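You operate a simulated robot arm through the tools that you are given. There is no shell and no other tool. Be economical: measure what you need, move in short steps, check, and stop when the job is done.

Carry out the task below with a simulated robot arm. There is one attempt and no reset: what you move stays moved.

TASK
Fetch the numbered regulator from the top of the grey cabinet and stand it on top of the green clips box.

It is judged by the outcome, as a careful person would: the job done as asked, and still so three seconds after it is handed in. It fails if anything else is knocked over, pushed out of place, dropped, spilled or broken.

THE ROBOT
A 6-joint arm with a two-finger parallel gripper, fixed in place. Base frame: the origin is at the foot of the arm, x ahead of it, y to its left, z up; the work surface is at about z = 0. Lengths are in m, angles in degrees, forces in N, time in s.
With the tool pointing down near the work surface it reaches from about 0.14 to 0.58 m from the base axis. Its first joint turns from -66.0 to 66.0 degrees. Payload 2.1 kg.
The TCP is the grasp point between the finger pads, 0.03 m short of the fingertips. In the tool frame z runs along the fingers and y along their closing line. The gripper opens to 0.094 m. The fingers are 0.028 m wide and 0.01 m thick; the gripper's body (0.05 by 0.096 m) begins 0.055 m behind the TCP.
Orientation is told as [roll, pitch, yaw] about the base's x, y, z axes, in that order, counted from this pose: with the fingers straight down and closing along the base's y, the tool's x points along the base's -x, its y along +y and its z along -z.

THE INTERFACE
- The arm moves only by the tool play_rows. Its argument "motion" is a list of rows, each a list of 6 numbers: the shift along the tool's x, y, z in m, then the turn, a rotation vector about the tool's x, y, z in degrees. In form: [[dx, dy, dz, wx, wy, wz], ...]. A call has 1 to 8 rows; each row shifts and turns the commanded pose from where the row before left it, along the tool's axes as they then stand. "fingers" is the finger opening in m, from 0 to 0.094, set as the call begins (left out, the last holds). A row lasts 0.2 s, in which the tool goes at most 0.05 m and 8.6 degrees; a call with a longer step from one row to the next is refused whole, and so is a gripper value outside its range. A pose out of reach is approached as far as the arm can. The call stops where the force on the tool passes 40 N (or 10 N more than at its start, if that is more) or the arm is blocked; 0.2 s more then pass. The fingers move at their own pace (about 0.072 m/s each) and stop on an object; they squeeze with about 38 N. The grip force told is the motor's: it shows also when the fingers shut on nothing. Time passes only in rows, and 0.2 s behind the last, so rows that do not move let the fingers close. It gives the time, the measured TCP pose, the force on the tool (base axes), the opening and the grip force at its end, in the units of the frame above (readings bear some noise), and new pictures: "pictures" is both (left out), scene, wrist or none.
- Cameras (640 x 400 px; columns grow to the right, rows downward): "scene" is fixed at [0.035, -0.3457, 0.4883]; the picture's right is [0.93, -0.37, 0.00], its down [-0.15, -0.38, -0.91] and it looks along [0.34, 0.85, -0.41] (base axes); focal length 309 px, centre (320, 200). "wrist" rides on the gripper at [-0.037, 0, -0.058] in the tool frame; the picture's right is [0.00, -1.00, 0.00], its down [0.97, 0.00, -0.24] and it looks along [0.24, 0.00, 0.97] (tool axes); focal length 218 px, centre (320, 200). There is no depth. A picture from a camera that has moved, and an enlarged one, comes with that camera's place and axes in the base frame and with its lens. The place of the scene camera against the robot may be out by one fixed shift of up to 0.018 m in any direction.
- zoom(camera, box): a new picture of the part [left, top, right, bottom] of that camera's present view, enlarged. It takes no simulated time.
- finish_job(): hands the job in; it is judged then, once.

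Work in short steps. Places have to be worked out from the pictures, the camera data and where the tool is seen: move nearer, look again, correct. Check each grasp and each placing, and mend what went wrong. You have 90 turns and 150 pictures in all, those below and enlarged ones among them. Open the gripper and draw the arm clear of the work before you hand the job in, unless the task says otherwise; then end with one line.

The tools are called after ">>>" by a JSON object that holds its "api" and its "payload". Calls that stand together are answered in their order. play_rows: Moves the arm, as the interface text tells. Its arguments: {"type":"object","properties":{"motion":{"type":"array","items":{"type":"array","items":{"type":"number"}}},"fingers":{"type":"number"},"pictures":{"type":"string","enum":["both","scene","wrist","none"]}},"required":["motion"]} The other tools are called the same way: zoom (camera, box) takes an enlarged picture of a part of a camera's view; finish_job () hands the job in.

At the start:

```text
time: 0.0
eef_pos: [0.3096, 0.1186, 0.3104]
ee_rot: [0.0, 0.0, 0.0]
wrist_force: [-0.2, -0.1, 0.1]
grip_width: 0.0938
gripper_force: 0.1
```

scene: 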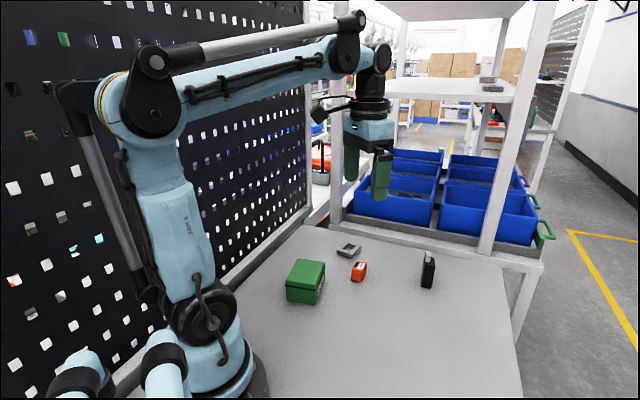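
wrist: 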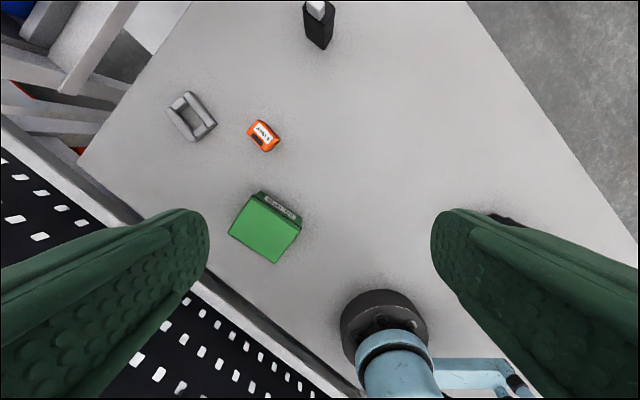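

I see a green box, an orange labelled object, a grey frame and a black object, but no obvious grey cabinet. I'll zoom in to identify them.

>>> {"api": "zoom", "payload": {"camera": "scene", "box": [260, 220, 460, 345]}}

>>> {"api": "zoom", "payload": {"camera": "wrist", "box": [140, 0, 360, 138]}}

>>> {"api": "zoom", "payload": {"camera": "scene", "box": [430, 40, 550, 115]}}

>>> {"api": "zoom", "payload": {"camera": "wrist", "box": [220, 100, 320, 163]}}

```text
3.20 times, centred on (360, 282) of scene
camera zoom: at [0.035, -0.3457, 0.4883], right [0.93, -0.37, 0.0], down [-0.15, -0.38, -0.91], along [0.34, 0.85, -0.41], focal length 989 px, centre (192, -64)
```

zoom: 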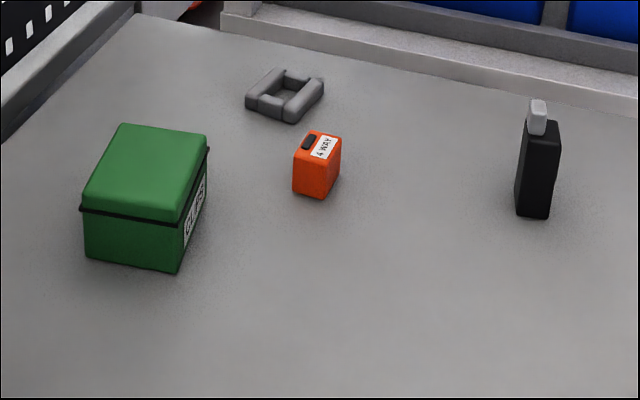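

```text
2.90 times, centred on (250, 69) of wrist
camera zoom: at [0.3457, 0.1179, 0.3689], right [0.0, -1.0, 0.0], down [-0.97, 0.0, 0.24], along [-0.24, 0.0, -0.97], focal length 633 px, centre (523, 580)
```

zoom: 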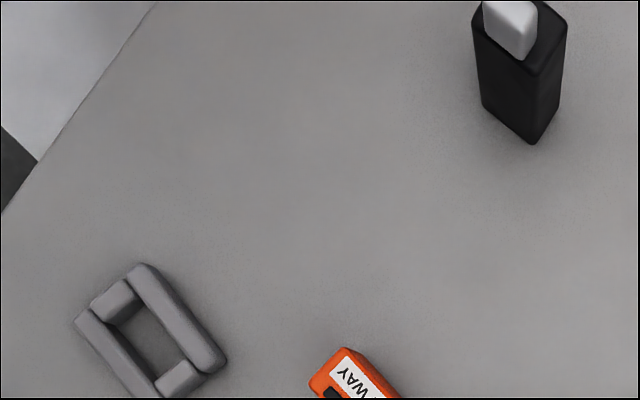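

```text
5.33 times, centred on (490, 78) of scene
camera zoom: at [0.035, -0.3457, 0.4883], right [0.93, -0.37, 0.0], down [-0.15, -0.38, -0.91], along [0.34, 0.85, -0.41], focal length 1648 px, centre (-587, 853)
```

zoom: 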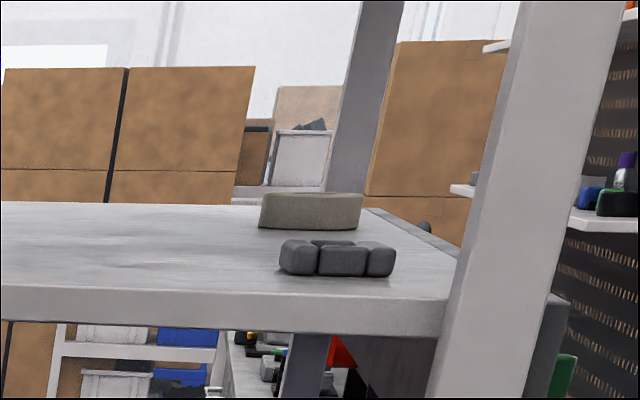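

```text
6.35 times, centred on (270, 132) of wrist
camera zoom: at [0.3457, 0.1179, 0.3689], right [0.0, -1.0, 0.0], down [-0.97, 0.0, 0.24], along [-0.24, 0.0, -0.97], focal length 1386 px, centre (638, 635)
```

zoom: 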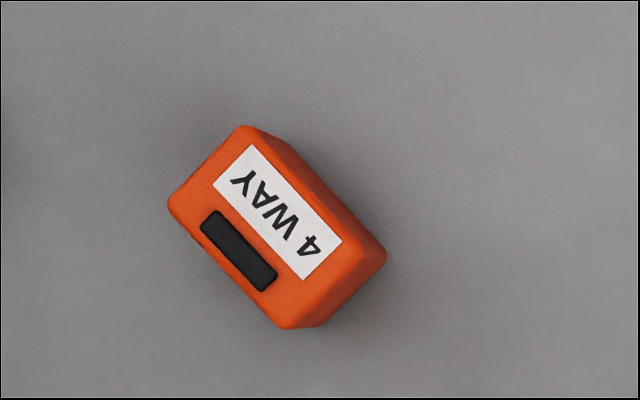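

The orange "4 WAY" object and the others stand on the bench, so the cabinet is probably on the arm's right. A dark thing peeks out behind the right finger. I'll rise a little and turn the tool so the wrist camera faces -y.

>>> {"api": "play_rows", "payload": {"motion": [[0, 0, -0.01, 0, 0, -8.5], [0, 0, -0.01, 0, 0, -8.5], [0, 0, -0.01, 0, 0, -8.5], [0, 0, -0.01, 0, 0, -8.5], [0, 0, -0.01, 0, 0, -8.5], [0, 0, 0, 0, 0, -8.5], [0, 0, 0, 0, 0, -8.5], [0, 0, 0, 0, 0, -8.5]]}}

```text
time: 1.8
eef_pos: [0.3098, 0.1188, 0.3601]
ee_rot: [0.0, 0.0, 68.2]
wrist_force: [0.4, 0.2, -1.1]
grip_width: 0.094
gripper_force: 0.2
camera wrist: at [0.3229, 0.1524, 0.4186], right [0.93, -0.37, 0.0], down [-0.36, -0.9, 0.24], along [-0.09, -0.22, -0.97], focal length 218 px, centre (320, 200)
```

scene: 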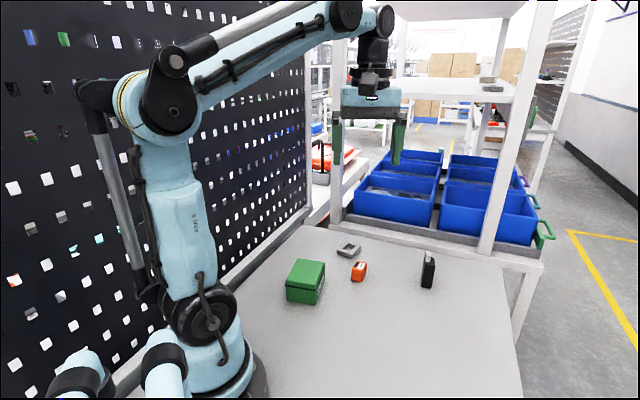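
wrist: 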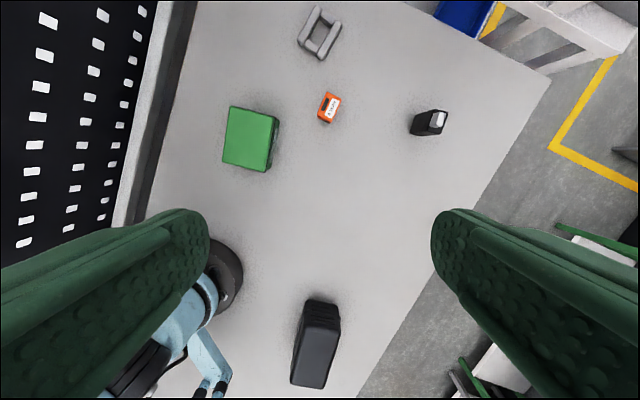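

A dark box stands on the bench at the lower part of the wrist view. I'll zoom in on it.

>>> {"api": "zoom", "payload": {"camera": "wrist", "box": [240, 275, 420, 400]}}

```text
3.20 times, centred on (330, 338) of wrist
camera zoom: at [0.3229, 0.1524, 0.4186], right [0.93, -0.37, 0.0], down [-0.36, -0.9, 0.24], along [-0.09, -0.22, -0.97], focal length 698 px, centre (288, -240)
```

zoom: 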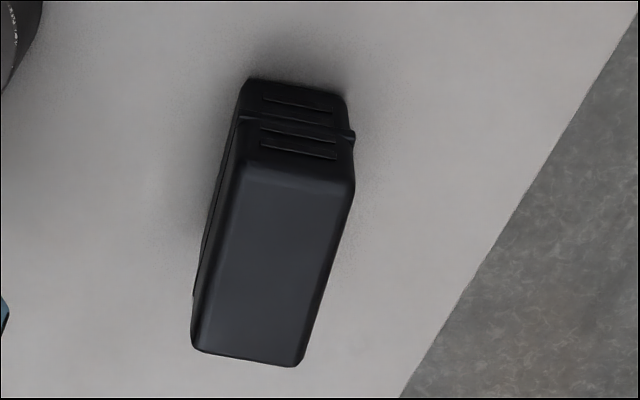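

The box has nothing on top, so I need to look further toward -y. I'll tilt the camera that way, keeping the TCP in place.

>>> {"api": "play_rows", "payload": {"motion": [[0, 0, 0, 0, 8, 0], [0, 0, 0, 0, 8, 0], [0, 0, 0, 0, 8, 0], [0, 0, 0, 0, 8, 0]], "pictures": "wrist"}}

```text
time: 2.8
eef_pos: [0.3105, 0.1192, 0.3589]
ee_rot: [-0.1, 31.9, 67.8]
wrist_force: [0.6, -0.3, 0.1]
grip_width: 0.0939
gripper_force: 0.1
camera wrist: at [0.3321, 0.1754, 0.39], right [0.93, -0.37, 0.0], down [-0.26, -0.64, 0.72], along [-0.27, -0.67, -0.7], focal length 218 px, centre (320, 200)
```

wrist: 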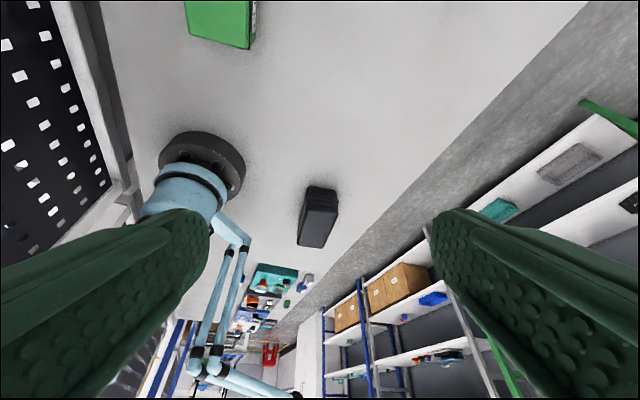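

>>> {"api": "zoom", "payload": {"camera": "wrist", "box": [200, 170, 360, 270]}}

>>> {"api": "zoom", "payload": {"camera": "wrist", "box": [180, 250, 420, 400]}}

```text
4.00 times, centred on (280, 220) of wrist
camera zoom: at [0.3321, 0.1754, 0.39], right [0.93, -0.37, 0.0], down [-0.26, -0.64, 0.72], along [-0.27, -0.67, -0.7], focal length 873 px, centre (480, 120)
```

zoom: 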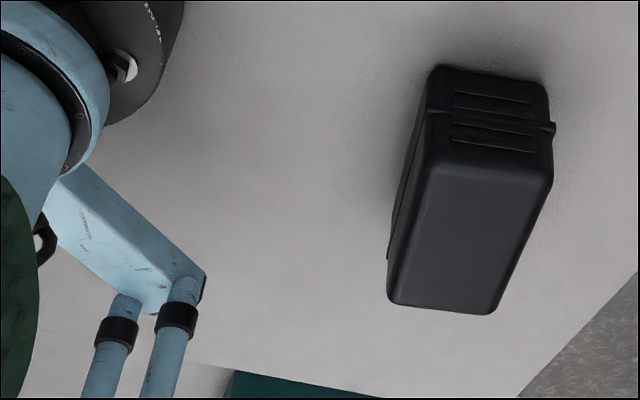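

```text
2.67 times, centred on (300, 325) of wrist
camera zoom: at [0.3321, 0.1754, 0.39], right [0.93, -0.37, 0.0], down [-0.26, -0.64, 0.72], along [-0.27, -0.67, -0.7], focal length 582 px, centre (373, -133)
```

zoom: 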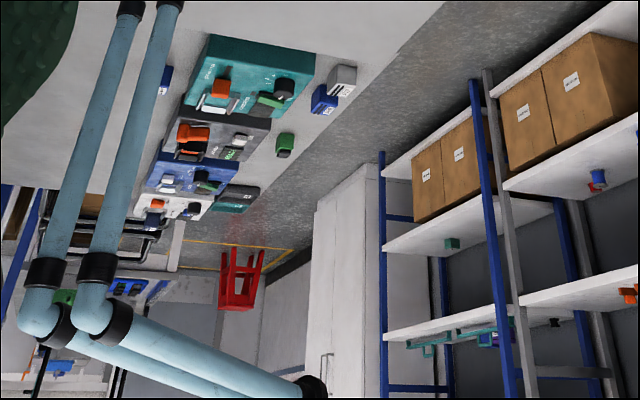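

Nothing reachable there is a grey cabinet. I'll look the other way (+x/+y), tilting the tool back the opposite way.

>>> {"api": "play_rows", "payload": {"motion": [[0, 0, 0, 0, -8, 0], [0, 0, 0, 0, -8, 0], [0, 0, 0, 0, -8, 0], [0, 0, 0, 0, -8, 0], [0, 0, 0, 0, 0, 8.5], [0, 0, 0, 0, 0, 8.5], [0, 0, 0, 0, 0, 8.5], [0, 0, 0, 0, 0, 8.5]], "pictures": "none"}}

>>> {"api": "play_rows", "payload": {"motion": [[0, 0, 0, 0, -8, 0], [0, 0, 0, 0, -8, 0], [0, 0, 0, 0, -8, 0], [0, 0, 0, 0, -8, 0], [0, 0, 0, 0, -8, 0], [0, 0, 0, 0, -8, 0], [0, 0, 0, 0, -8, 0]], "pictures": "wrist"}}

```text
time: 4.6
eef_pos: [0.3106, 0.118, 0.3598]
ee_rot: [0.0, 0.1, 33.9]
wrist_force: [0.8, 0.2, 0.7]
grip_width: 0.0937
gripper_force: 0.0
```

```text
time: 6.2
eef_pos: [0.3087, 0.1187, 0.3597]
ee_rot: [-0.1, -56.1, 34.0]
wrist_force: [-0.4, -0.4, -0.1]
grip_width: 0.0938
gripper_force: 0.1
camera wrist: at [0.2856, 0.1024, 0.424], right [0.56, -0.83, 0.0], down [-0.61, -0.41, -0.67], along [0.56, 0.38, -0.74], focal length 218 px, centre (320, 200)
```

wrist: 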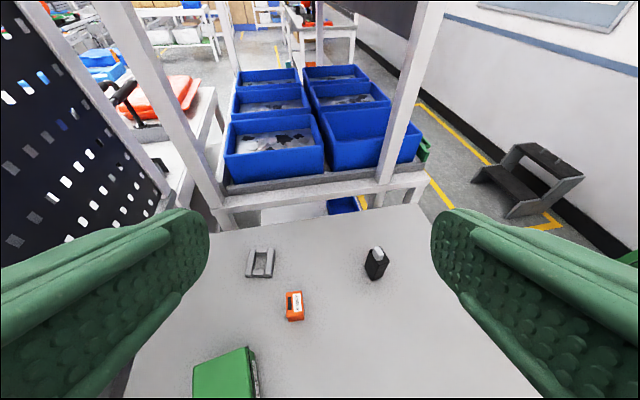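

Still no cabinet in view. I'll look closely at the black upright object and the others for markings.

>>> {"api": "zoom", "payload": {"camera": "wrist", "box": [346, 235, 410, 290]}}

>>> {"api": "zoom", "payload": {"camera": "wrist", "box": [236, 240, 316, 330]}}

>>> {"api": "zoom", "payload": {"camera": "scene", "box": [405, 240, 453, 300]}}

```text
7.27 times, centred on (378, 262) of wrist
camera zoom: at [0.2856, 0.1024, 0.424], right [0.56, -0.83, 0.0], down [-0.61, -0.41, -0.67], along [0.56, 0.38, -0.74], focal length 1587 px, centre (-102, -254)
```

zoom: 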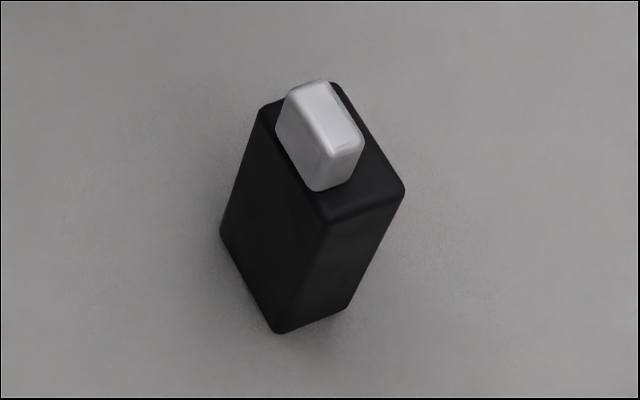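

```text
4.44 times, centred on (276, 285) of wrist
camera zoom: at [0.2856, 0.1024, 0.424], right [0.56, -0.83, 0.0], down [-0.61, -0.41, -0.67], along [0.56, 0.38, -0.74], focal length 970 px, centre (516, -178)
```

zoom: 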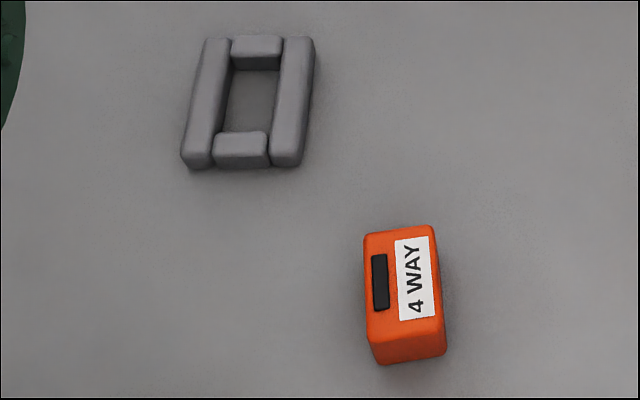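

```text
6.67 times, centred on (429, 270) of scene
camera zoom: at [0.035, -0.3457, 0.4883], right [0.93, -0.37, 0.0], down [-0.15, -0.38, -0.91], along [0.34, 0.85, -0.41], focal length 2060 px, centre (-407, -267)
```

zoom: 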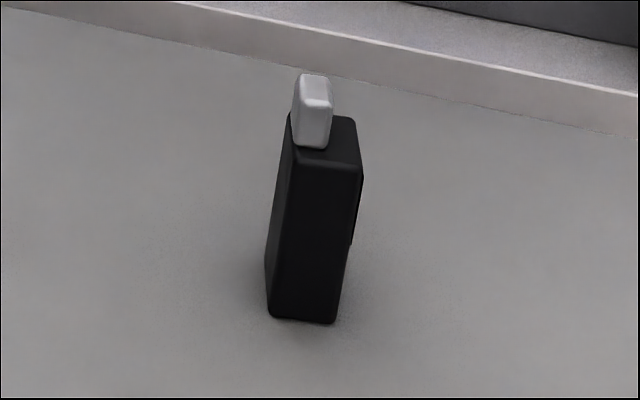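

The black item shows no number from here. I'll fly over the dark case, staying high, to see its top and far side.

>>> {"api": "play_rows", "payload": {"motion": [[0, 0, 0, 0, 8, 0], [0, 0, 0, 0, 8, 0], [0, 0, 0, 0, 8, 0], [0, 0, 0, 0, 8, 0], [0, 0, 0, 0, 8, 0], [0, 0, 0, 0, 8, 0], [0, 0, 0, 0, 8, 0]], "pictures": "none"}}

>>> {"api": "play_rows", "payload": {"motion": [[0, 0, 0, 0, 0, 8.5], [0, 0, 0, 0, 0, 8.5], [0, 0, 0, 0, 0, 8.5], [0, 0, 0, 0, 0, 8.5], [0.01, -0.045, 0, 0, 0, 0], [0.01, -0.045, 0, 0, 0, 0], [0.01, -0.045, 0, 0, 0, 0], [0.0, -0.045, 0, 0, 0, 0]], "pictures": "both"}}

```text
time: 7.8
eef_pos: [0.3107, 0.118, 0.3594]
ee_rot: [-0.1, 0.0, 34.0]
wrist_force: [0.0, -0.5, -0.6]
grip_width: 0.094
gripper_force: 0.0
```

```text
time: 9.6
eef_pos: [0.2788, -0.062, 0.3598]
ee_rot: [0.1, -0.1, -0.1]
wrist_force: [-0.1, 0.2, -0.2]
grip_width: 0.094
gripper_force: 0.0
camera wrist: at [0.315, -0.0626, 0.419], right [0.0, -1.0, 0.0], down [-0.97, 0.0, 0.24], along [-0.24, 0.0, -0.97], focal length 218 px, centre (320, 200)
```

scene: 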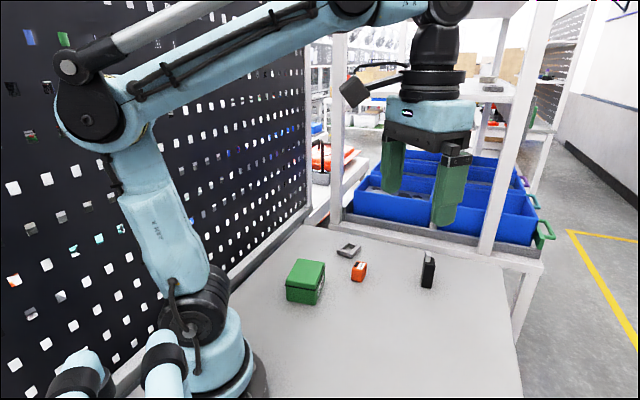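
wrist: 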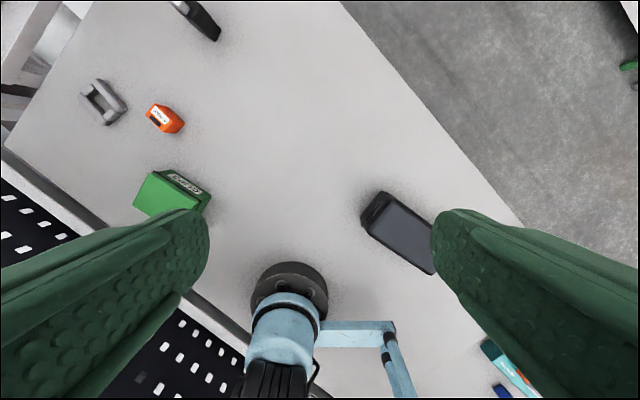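

>>> {"api": "play_rows", "payload": {"motion": [[0, -0.045, 0, 0, 0, 0], [0, -0.045, 0, 0, 0, 0], [0, -0.045, 0, 0, 0, 0]], "pictures": "wrist"}}

```text
time: 10.4
eef_pos: [0.2824, -0.1952, 0.3598]
ee_rot: [-0.1, 0.0, 0.0]
wrist_force: [-0.6, -0.9, -0.2]
grip_width: 0.0938
gripper_force: 0.0
camera wrist: at [0.3181, -0.1962, 0.4197], right [0.0, -1.0, 0.0], down [-0.97, 0.0, 0.24], along [-0.24, 0.0, -0.97], focal length 218 px, centre (320, 200)
```

wrist: 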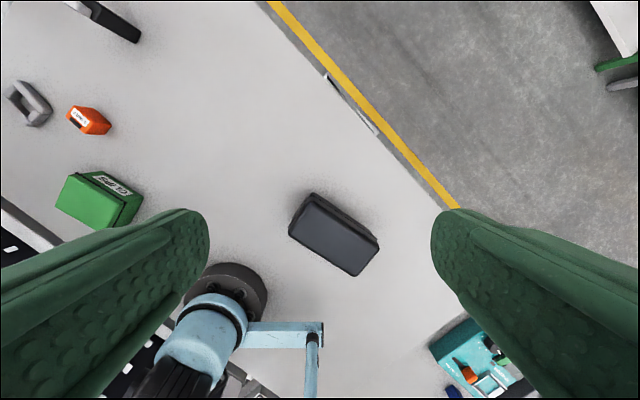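

Something pale shows at the table's edge near (350,105). I'll zoom there and on the case top.

>>> {"api": "zoom", "payload": {"camera": "wrist", "box": [300, 55, 400, 155]}}

>>> {"api": "zoom", "payload": {"camera": "wrist", "box": [270, 175, 400, 290]}}

>>> {"api": "zoom", "payload": {"camera": "wrist", "box": [400, 300, 560, 400]}}

```text
4.00 times, centred on (350, 105) of wrist
camera zoom: at [0.3181, -0.1962, 0.4197], right [0.0, -1.0, 0.0], down [-0.97, 0.0, 0.24], along [-0.24, 0.0, -0.97], focal length 873 px, centre (200, 580)
```

zoom: 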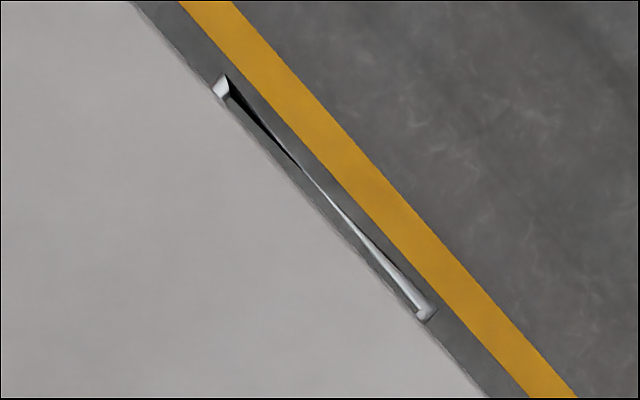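

```text
3.48 times, centred on (335, 232) of wrist
camera zoom: at [0.3181, -0.1962, 0.4197], right [0.0, -1.0, 0.0], down [-0.97, 0.0, 0.24], along [-0.24, 0.0, -0.97], focal length 759 px, centre (268, 87)
```

zoom: 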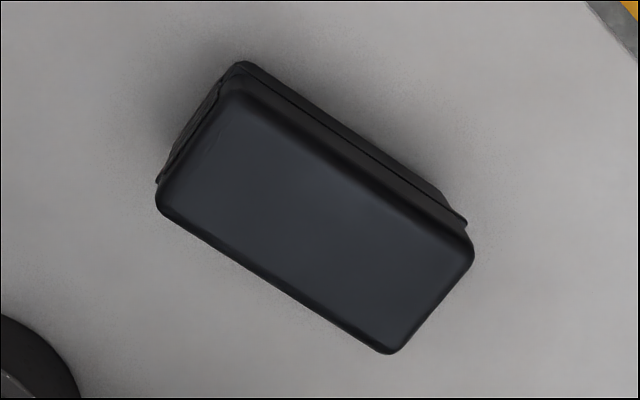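

```text
4.00 times, centred on (480, 350) of wrist
camera zoom: at [0.3181, -0.1962, 0.4197], right [0.0, -1.0, 0.0], down [-0.97, 0.0, 0.24], along [-0.24, 0.0, -0.97], focal length 873 px, centre (-320, -400)
```

zoom: 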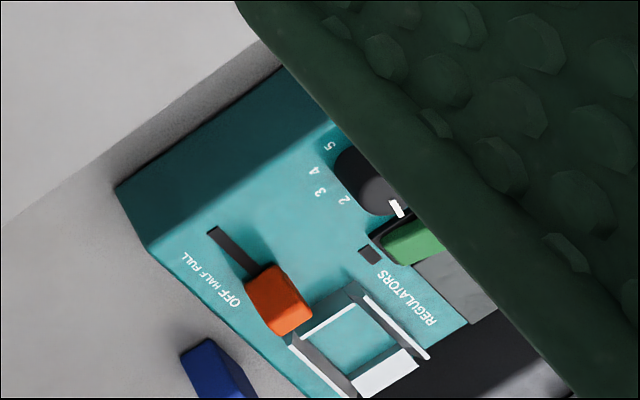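

The work surface itself has a drawer handle, so the bench top is the grey cabinet's top. The regulator must be one of the things standing on it. A teal panel reads "REGULATORS", so I'll turn toward it for a better view.

>>> {"api": "play_rows", "payload": {"motion": [[0, 0, 0, 0, 0, -8], [0, 0, 0, 0, 0, -8], [0, 0, 0, 0, 0, -8], [0, 0, 0, 0, 0, -8], [0, 0, 0, 0, 0, -8], [0, 0, 0, 0, 8, 0], [0, 0, 0, 0, 8, 0], [0, 0, 0, 0, 8, 0]], "pictures": "wrist"}}

>>> {"api": "zoom", "payload": {"camera": "wrist", "box": [220, 120, 420, 260]}}

```text
time: 12.2
eef_pos: [0.2789, -0.1951, 0.3604]
ee_rot: [0.0, 24.1, 40.0]
wrist_force: [-0.6, 0.4, -0.3]
grip_width: 0.0939
gripper_force: 0.1
camera wrist: at [0.3229, -0.1597, 0.3987], right [0.64, -0.77, 0.0], down [-0.6, -0.51, 0.62], along [-0.47, -0.4, -0.79], focal length 218 px, centre (320, 200)
```

wrist: 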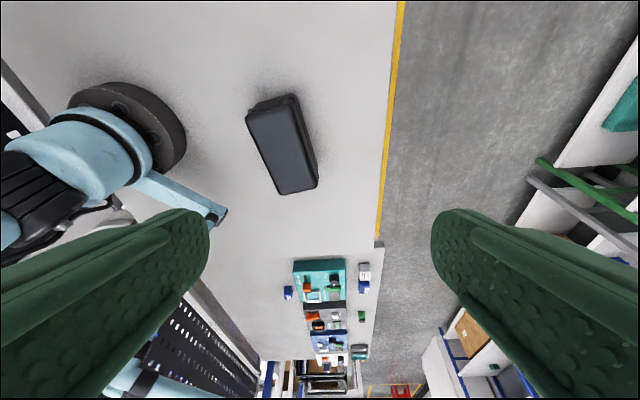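

```text
2.86 times, centred on (320, 190) of wrist
camera zoom: at [0.3229, -0.1597, 0.3987], right [0.64, -0.77, 0.0], down [-0.6, -0.51, 0.62], along [-0.47, -0.4, -0.79], focal length 624 px, centre (320, 229)
```

zoom: 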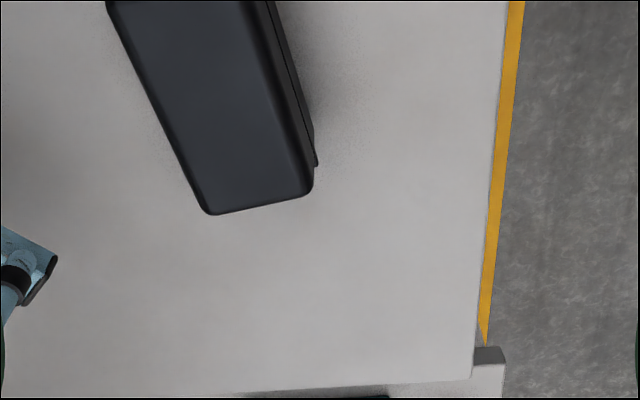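

>>> {"api": "zoom", "payload": {"camera": "wrist", "box": [270, 245, 390, 320]}}

>>> {"api": "zoom", "payload": {"camera": "wrist", "box": [270, 310, 390, 385]}}

```text
5.33 times, centred on (330, 282) of wrist
camera zoom: at [0.3229, -0.1597, 0.3987], right [0.64, -0.77, 0.0], down [-0.6, -0.51, 0.62], along [-0.47, -0.4, -0.79], focal length 1164 px, centre (267, -240)
```

zoom: 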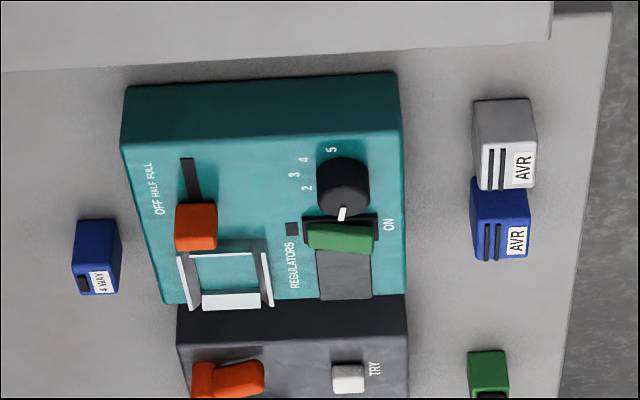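

```text
5.33 times, centred on (330, 348) of wrist
camera zoom: at [0.3229, -0.1597, 0.3987], right [0.64, -0.77, 0.0], down [-0.6, -0.51, 0.62], along [-0.47, -0.4, -0.79], focal length 1164 px, centre (267, -587)
```

zoom: 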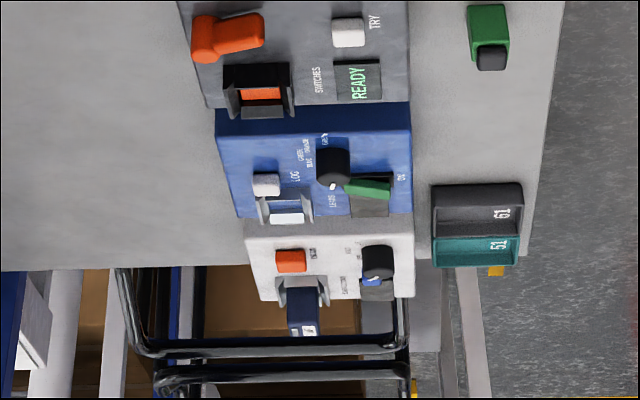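

Useful context: on this site "AVR" labels mark regulators and "4 WAY" marks another part type (each also turns up on the bench behind). Only the black upright object's plate and the case's sides are still unseen. I'll go round to look at the black object's far face.

>>> {"api": "play_rows", "payload": {"motion": [[0, 0, 0, 0, -8, 0], [0, 0, 0, 0, -8, 0], [0, 0, 0, 0, -8, 0], [0, 0, 0, 0, 0, 8.4], [0, 0, 0, 0, 0, 8.4], [0, 0, 0, 0, 0, 8.4], [0, 0, 0, 0, 0, 8.4], [0, 0, 0, 0, 0, 8.4]], "pictures": "none"}}

>>> {"api": "play_rows", "payload": {"motion": [[0, 0, 0, 0, 0, 8.3], [0, 0, 0, 0, 0, 8.3], [0, 0, 0, 0, 0, 8.3], [0, 0, 0, 0, 0, 8.3], [0, 0, 0, 0, 0, 8.3], [0, 0, 0, 0, 0, 8.3], [0, 0, 0, 0, 0, 8.2]], "pictures": "wrist"}}

>>> {"api": "play_rows", "payload": {"motion": [[0.0086, 0.041, 0.0114, 0, 0, 0], [0.0086, 0.041, 0.0114, 0, 0, 0], [0.0086, 0.041, 0.0114, 0, 0, 0], [0.0086, 0.041, 0.0114, 0, 0, 0], [0.0086, 0.041, 0.0114, 0, 0, 0], [0.0086, 0.041, 0.0114, 0, 0, 0], [0.0086, 0.041, 0.0114, 0, 0, 0]], "pictures": "both"}}

```text
time: 14.0
eef_pos: [0.2794, -0.196, 0.3589]
ee_rot: [0.0, 0.0, -2.1]
wrist_force: [0.2, -0.1, -0.3]
grip_width: 0.0941
gripper_force: 0.1
```

```text
time: 15.6
eef_pos: [0.2799, -0.1967, 0.358]
ee_rot: [-0.1, 0.1, -60.2]
wrist_force: [0.5, 0.2, 0.4]
grip_width: 0.0939
gripper_force: 0.1
camera wrist: at [0.2975, -0.2294, 0.4179], right [-0.87, -0.5, 0.0], down [-0.48, 0.84, 0.24], along [-0.12, 0.21, -0.97], focal length 218 px, centre (320, 200)
```

wrist: 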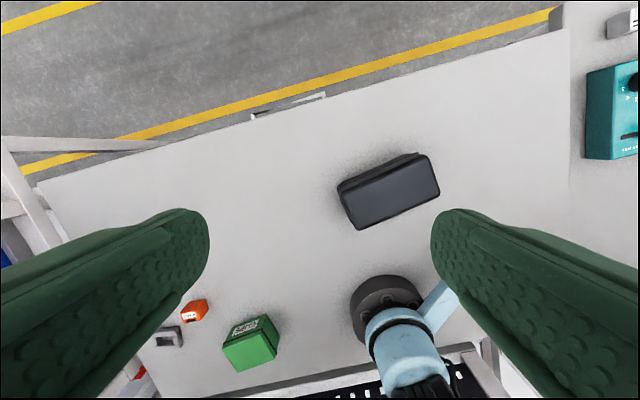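

```text
time: 17.2
eef_pos: [0.4964, 0.0008, 0.2797]
ee_rot: [0.0, 0.0, -60.1]
wrist_force: [0.3, 0.4, -0.9]
grip_width: 0.0941
gripper_force: 0.0
camera wrist: at [0.5152, -0.0333, 0.3393], right [-0.87, -0.5, 0.0], down [-0.48, 0.84, 0.24], along [-0.12, 0.21, -0.97], focal length 218 px, centre (320, 200)
```

scene: 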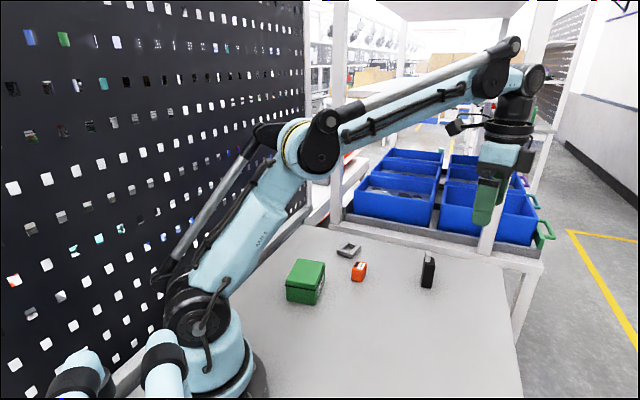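
wrist: 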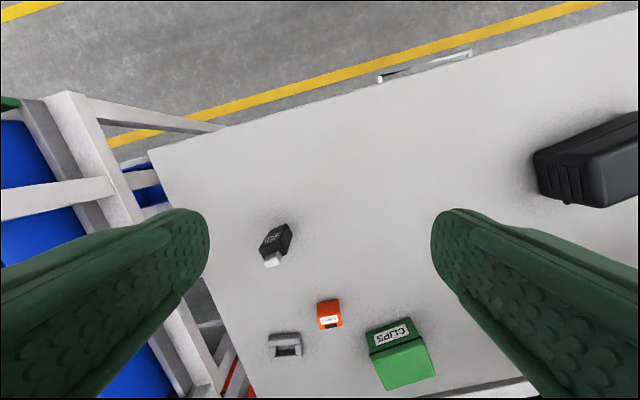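

The black object has a label on its far face, so I'll zoom in on it.

>>> {"api": "zoom", "payload": {"camera": "wrist", "box": [250, 215, 305, 275]}}

>>> {"api": "zoom", "payload": {"camera": "wrist", "box": [250, 280, 450, 400]}}

```text
6.67 times, centred on (278, 245) of wrist
camera zoom: at [0.5152, -0.0333, 0.3393], right [-0.87, -0.5, 0.0], down [-0.48, 0.84, 0.24], along [-0.12, 0.21, -0.97], focal length 1455 px, centre (603, -100)
```

zoom: 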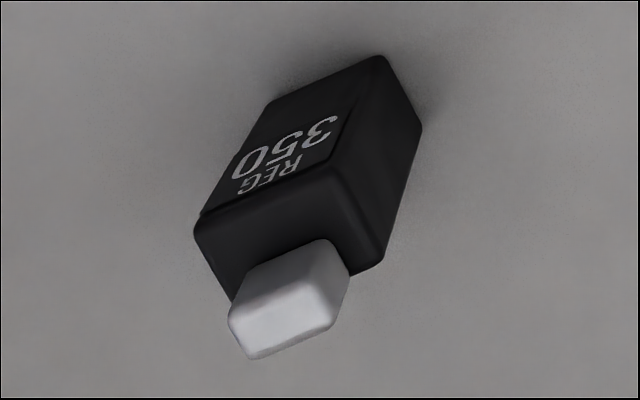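

```text
3.20 times, centred on (350, 340) of wrist
camera zoom: at [0.5152, -0.0333, 0.3393], right [-0.87, -0.5, 0.0], down [-0.48, 0.84, 0.24], along [-0.12, 0.21, -0.97], focal length 698 px, centre (224, -248)
```

zoom: 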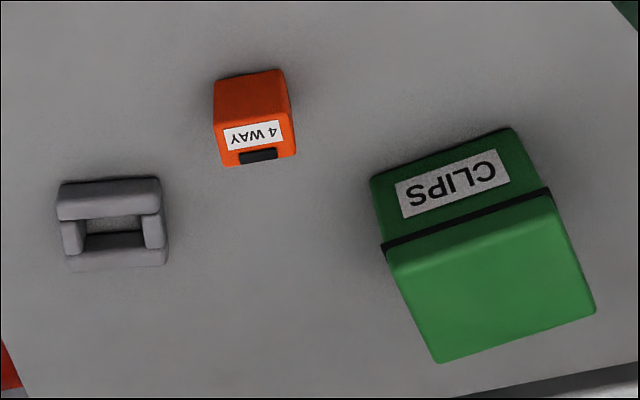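

Found it: "REG 350" on the black upright object, which stands at about (0.501, 0.120), 0.022 × 0.031 m in plan and about 0.07 m tall plus a white tip. The clips box centre is about (0.213, 0.209). I'll turn to yaw -34 so the fingers close across its wider side, and hover above it.

>>> {"api": "play_rows", "payload": {"motion": [[0, 0, 0, 0, 0, -6.5], [0, 0, 0, 0, 0, -6.5], [0, 0, 0, 0, 0, -6.5], [0, 0, 0, 0, 0, -6.5], [0.0155, 0.0254, 0.02, 0, 0, 0], [0.0155, 0.0254, 0.02, 0, 0, 0], [0.0155, 0.0254, 0.02, 0, 0, 0], [0.0155, 0.0254, 0.02, 0, 0, 0]]}}

```text
time: 19.0
eef_pos: [0.5048, 0.1191, 0.203]
ee_rot: [0.0, -0.1, -34.0]
wrist_force: [-0.5, -0.1, 0.0]
grip_width: 0.0939
gripper_force: 0.1
camera wrist: at [0.5344, 0.0972, 0.2619], right [-0.56, -0.83, 0.0], down [-0.8, 0.54, 0.24], along [-0.2, 0.13, -0.97], focal length 218 px, centre (320, 200)
```

scene: 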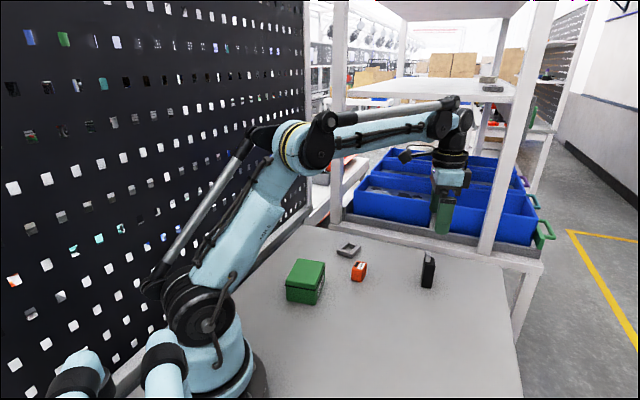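
wrist: 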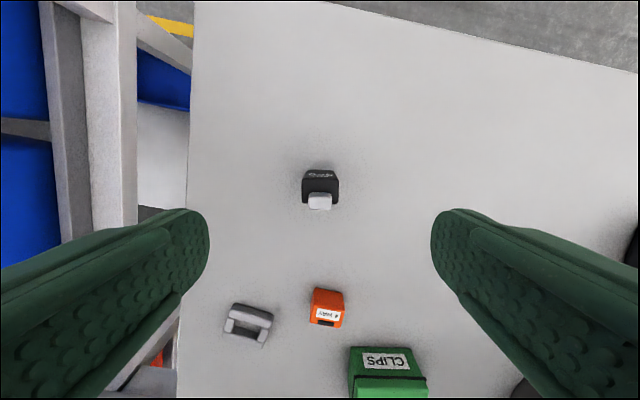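

>>> {"api": "zoom", "payload": {"camera": "wrist", "box": [288, 155, 352, 220]}}

>>> {"api": "zoom", "payload": {"camera": "wrist", "box": [330, 330, 450, 400]}}

```text
6.15 times, centred on (320, 188) of wrist
camera zoom: at [0.5344, 0.0972, 0.2619], right [-0.56, -0.83, 0.0], down [-0.8, 0.54, 0.24], along [-0.2, 0.13, -0.97], focal length 1343 px, centre (320, 277)
```

zoom: 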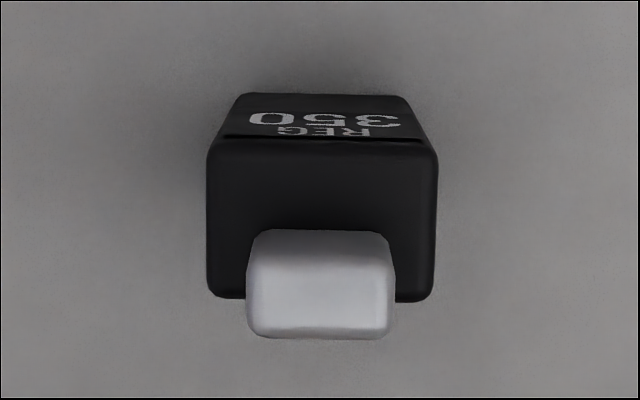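

```text
5.33 times, centred on (390, 365) of wrist
camera zoom: at [0.5344, 0.0972, 0.2619], right [-0.56, -0.83, 0.0], down [-0.8, 0.54, 0.24], along [-0.2, 0.13, -0.97], focal length 1164 px, centre (-53, -680)
```

zoom: 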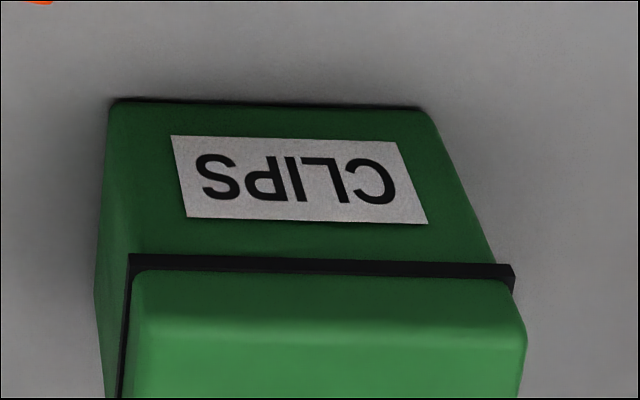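

The regulator is centred between the fingers and square to them; it sits about 3.5 mm further along tool x. I'll descend to z≈0.05, which keeps the fingertips at about 0.02.

>>> {"api": "play_rows", "payload": {"motion": [[0.0035, 0, 0.03, 0, 0, 0], [0, 0, 0.03, 0, 0, 0], [0, 0, 0.03, 0, 0, 0], [0, 0, 0.03, 0, 0, 0], [0, 0, 0.02, 0, 0, 0], [0, 0, 0.012, 0, 0, 0]]}}

```text
time: 20.4
eef_pos: [0.4995, 0.1201, 0.0476]
ee_rot: [0.0, 0.0, -34.0]
wrist_force: [0.2, 0.8, -0.1]
grip_width: 0.0939
gripper_force: 0.0
camera wrist: at [0.5294, 0.0986, 0.1066], right [-0.56, -0.83, 0.0], down [-0.8, 0.54, 0.24], along [-0.2, 0.13, -0.97], focal length 218 px, centre (320, 200)
```

scene: 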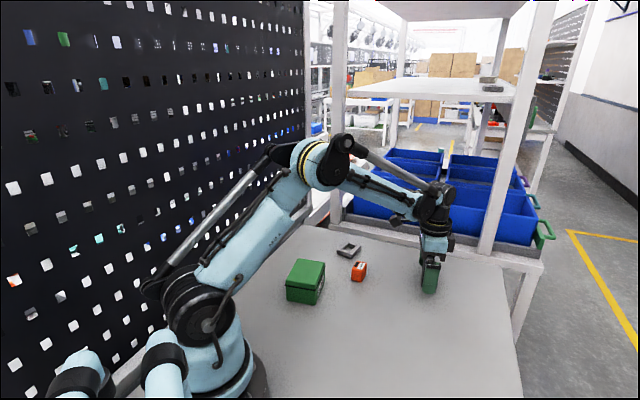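
wrist: 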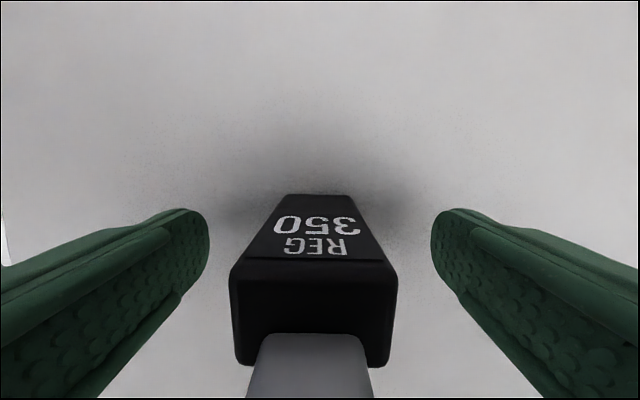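

Well placed, and only about 1.5 mm off along the closing line. I'll correct that and close.

>>> {"api": "play_rows", "payload": {"motion": [[0, 0.0015, 0, 0, 0, 0]], "pictures": "none"}}

>>> {"api": "play_rows", "payload": {"motion": [[0, 0, 0, 0, 0, 0], [0, 0, 0, 0, 0, 0], [0, 0, 0, 0, 0, 0], [0, 0, 0, 0, 0, 0]], "fingers": 0.02, "pictures": "wrist"}}

```text
time: 20.8
eef_pos: [0.5013, 0.1211, 0.0471]
ee_rot: [-0.1, 0.0, -33.9]
wrist_force: [-0.5, -0.6, -0.3]
grip_width: 0.094
gripper_force: 0.0
```

```text
time: 21.8
eef_pos: [0.5002, 0.122, 0.0475]
ee_rot: [0.1, 0.0, -33.9]
wrist_force: [-0.2, 0.2, 0.7]
grip_width: 0.038
gripper_force: 37.2
camera wrist: at [0.5308, 0.0999, 0.1067], right [-0.56, -0.83, 0.0], down [-0.8, 0.54, 0.24], along [-0.2, 0.13, -0.97], focal length 218 px, centre (320, 200)
```

wrist: 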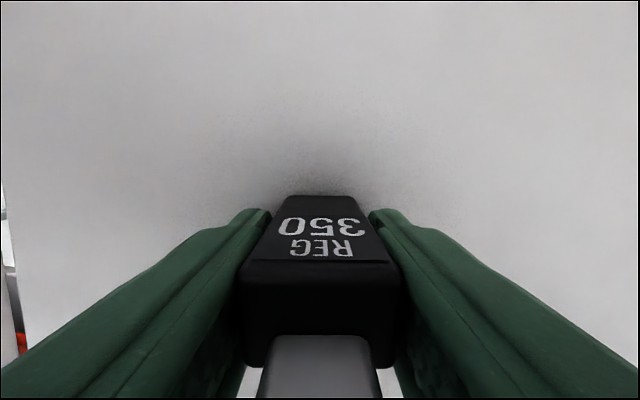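

Gripped at 0.038 m width and 37 N. I'll lift and carry it toward the green box, stopping short to look.

>>> {"api": "play_rows", "payload": {"motion": [[0, 0, -0.03, 0, 0, 0], [0, 0, -0.04, 0, 0, 0], [0, 0, -0.04, 0, 0, 0], [0, 0, -0.04, 0, 0, 0]], "pictures": "both"}}

>>> {"api": "play_rows", "payload": {"motion": [[0.0305, -0.0145, 0, 0, 0, 0], [0.0305, -0.0145, 0, 0, 0, 0], [0.0305, -0.0145, 0, 0, 0, 0], [0.0305, -0.0145, 0, 0, 0, 0], [0.0305, -0.0145, 0, 0, 0, 0], [0.0305, -0.0145, 0, 0, 0, 0]], "pictures": "both"}}

```text
time: 22.8
eef_pos: [0.5002, 0.122, 0.1982]
ee_rot: [0.1, 0.0, -34.0]
wrist_force: [0.5, -0.4, -1.1]
grip_width: 0.0376
gripper_force: 38.6
camera wrist: at [0.5304, 0.1, 0.2575], right [-0.56, -0.83, 0.0], down [-0.8, 0.54, 0.24], along [-0.2, 0.13, -0.97], focal length 218 px, centre (320, 200)
```

scene: 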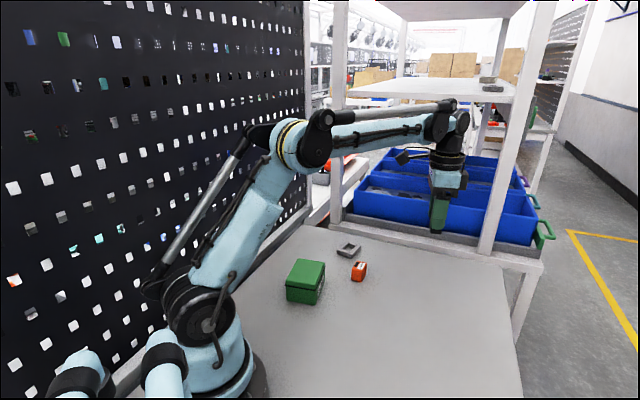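
wrist: 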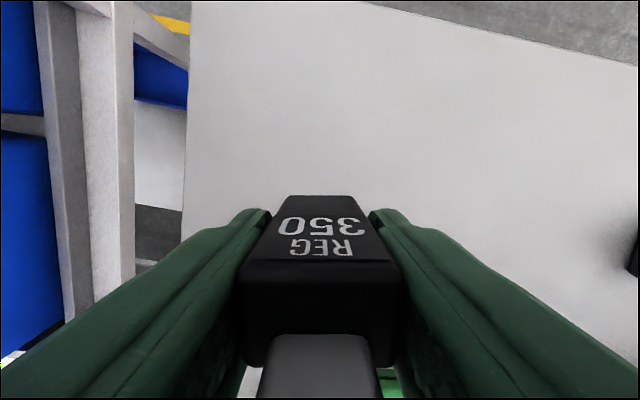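

```text
time: 24.2
eef_pos: [0.3, 0.1526, 0.199]
ee_rot: [0.0, 0.0, -34.1]
wrist_force: [0.0, 1.2, -1.0]
grip_width: 0.0377
gripper_force: 38.4
camera wrist: at [0.3297, 0.1306, 0.2576], right [-0.56, -0.83, 0.0], down [-0.8, 0.54, 0.24], along [-0.2, 0.13, -0.97], focal length 218 px, centre (320, 200)
```

scene: 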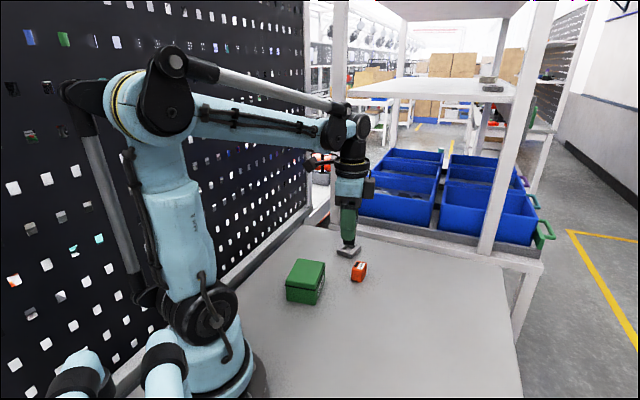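
wrist: 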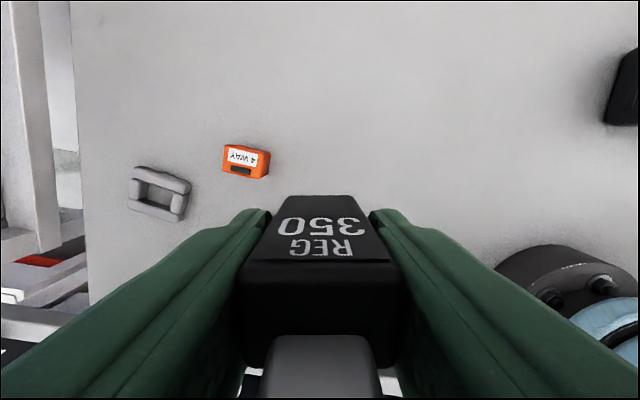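

The held part hides the box in this view. From earlier views I triangulate the box top centre at about (0.2215, 0.205, 0.056). I'll move above it, keeping about 4 cm of clearance.

>>> {"api": "play_rows", "payload": {"motion": [[0.0315, 0, 0, 0, 0, 0], [0.0315, 0, 0, 0, 0, 0], [0.0314, 0, 0.015, 0, 0, 0], [0, 0, 0.04, 0, 0, 0]]}}

>>> {"api": "zoom", "payload": {"camera": "scene", "box": [250, 200, 370, 310]}}

```text
time: 25.2
eef_pos: [0.2231, 0.2042, 0.1431]
ee_rot: [0.1, 0.0, -34.0]
wrist_force: [-0.3, -0.4, -1.5]
grip_width: 0.0377
gripper_force: 38.1
camera wrist: at [0.2528, 0.1831, 0.2021], right [-0.56, -0.83, 0.0], down [-0.8, 0.54, 0.24], along [-0.2, 0.13, -0.97], focal length 218 px, centre (320, 200)
```

scene: 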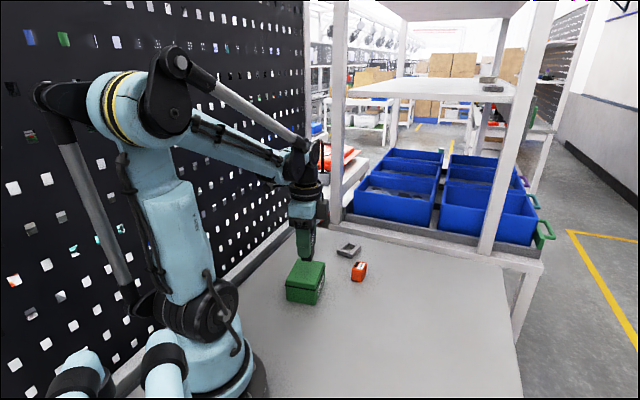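
wrist: 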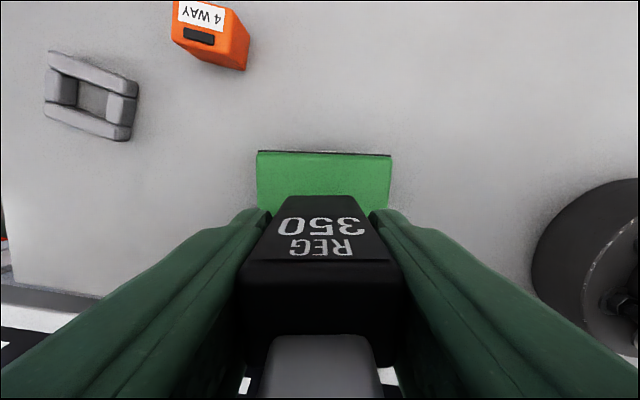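

```text
3.64 times, centred on (310, 255) of scene
camera zoom: at [0.035, -0.3457, 0.4883], right [0.93, -0.37, 0.0], down [-0.15, -0.38, -0.91], along [0.34, 0.85, -0.41], focal length 1124 px, centre (356, 0)
```

zoom: 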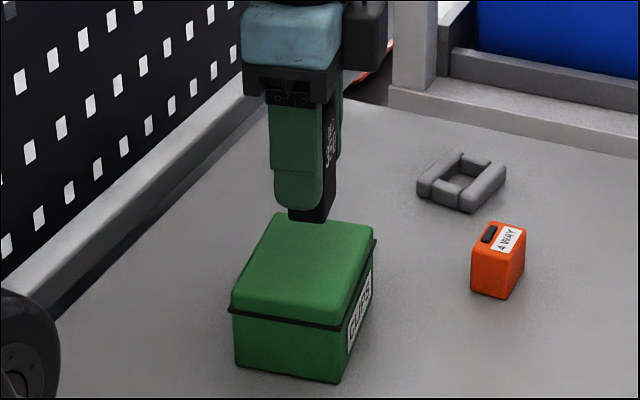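

It is lined up: the box's front edge is about 33 mm ahead of the regulator axis and the sides are centred. I'll lower it to just above the expected contact height (TCP ≈ 0.1035).

>>> {"api": "play_rows", "payload": {"motion": [[0.002, 0, 0.015, 0, 0, 0], [0, 0, 0.01, 0, 0, 0], [0, 0, 0.008, 0, 0, 0]], "pictures": "none"}}

>>> {"api": "zoom", "payload": {"camera": "scene", "box": [270, 220, 340, 310]}}

```text
time: 26.0
eef_pos: [0.2218, 0.205, 0.1108]
ee_rot: [0.0, 0.0, -34.0]
wrist_force: [-0.2, 0.3, -1.5]
grip_width: 0.0375
gripper_force: 37.8
```

```text
4.44 times, centred on (305, 265) of scene
camera zoom: at [0.035, -0.3457, 0.4883], right [0.93, -0.37, 0.0], down [-0.15, -0.38, -0.91], along [0.34, 0.85, -0.41], focal length 1374 px, centre (387, -89)
```

zoom: 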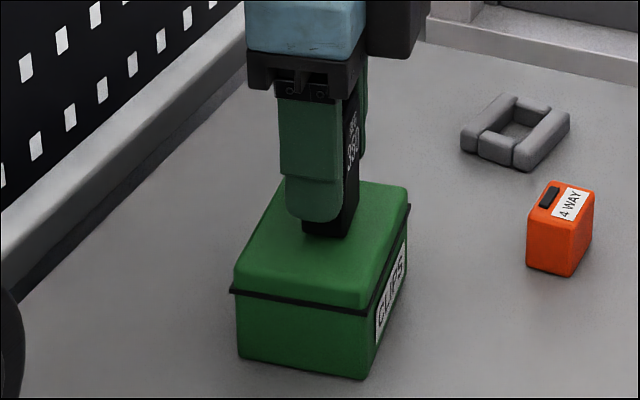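

Nearly touching. I'll creep down in 1.5 mm rows and watch the force.

>>> {"api": "play_rows", "payload": {"motion": [[0, 0, 0.0015, 0, 0, 0], [0, 0, 0.0015, 0, 0, 0]], "pictures": "none"}}

>>> {"api": "play_rows", "payload": {"motion": [[0, 0, 0.0015, 0, 0, 0]], "pictures": "none"}}

>>> {"api": "play_rows", "payload": {"motion": [[0, 0, 0.0015, 0, 0, 0]], "pictures": "none"}}

```text
time: 26.6
eef_pos: [0.2211, 0.2064, 0.1083]
ee_rot: [0.1, 0.0, -34.1]
wrist_force: [0.1, -0.5, 1.5]
grip_width: 0.0375
gripper_force: 38.1
```

```text
time: 27.0
eef_pos: [0.2213, 0.2074, 0.1058]
ee_rot: [0.0, 0.0, -34.0]
wrist_force: [-2.2, -2.8, 36.4]
grip_width: 0.0376
gripper_force: 38.3
```

```text
time: 27.4
eef_pos: [0.2211, 0.2062, 0.1048]
ee_rot: [0.1, 0.0, -34.0]
wrist_force: [-2.3, 0.1, 34.5]
grip_width: 0.0376
gripper_force: 38.0
```

Contact was made (about 35 N up). I'll ease up by 2 mm to relieve the push before releasing.

>>> {"api": "play_rows", "payload": {"motion": [[0, 0, -0.001, 0, 0, 0], [0, 0, -0.0008, 0, 0, 0]], "pictures": "none"}}

>>> {"api": "zoom", "payload": {"camera": "scene", "box": [270, 220, 340, 310]}}

```text
time: 28.0
eef_pos: [0.2204, 0.2053, 0.1052]
ee_rot: [0.0, 0.0, -34.0]
wrist_force: [-0.2, -0.3, -1.1]
grip_width: 0.0376
gripper_force: 38.1
```

```text
4.44 times, centred on (305, 265) of scene
camera zoom: at [0.035, -0.3457, 0.4883], right [0.93, -0.37, 0.0], down [-0.15, -0.38, -0.91], along [0.34, 0.85, -0.41], focal length 1374 px, centre (387, -89)
```

zoom: 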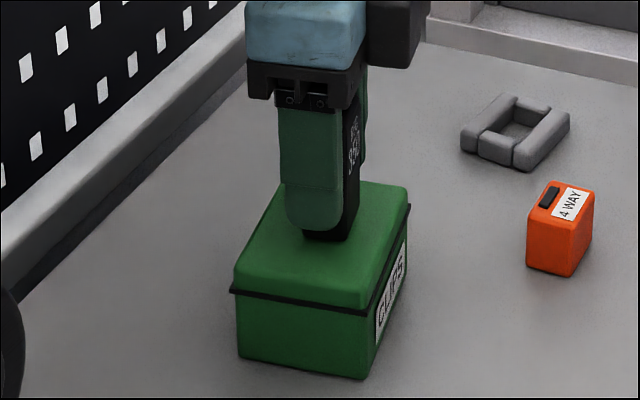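

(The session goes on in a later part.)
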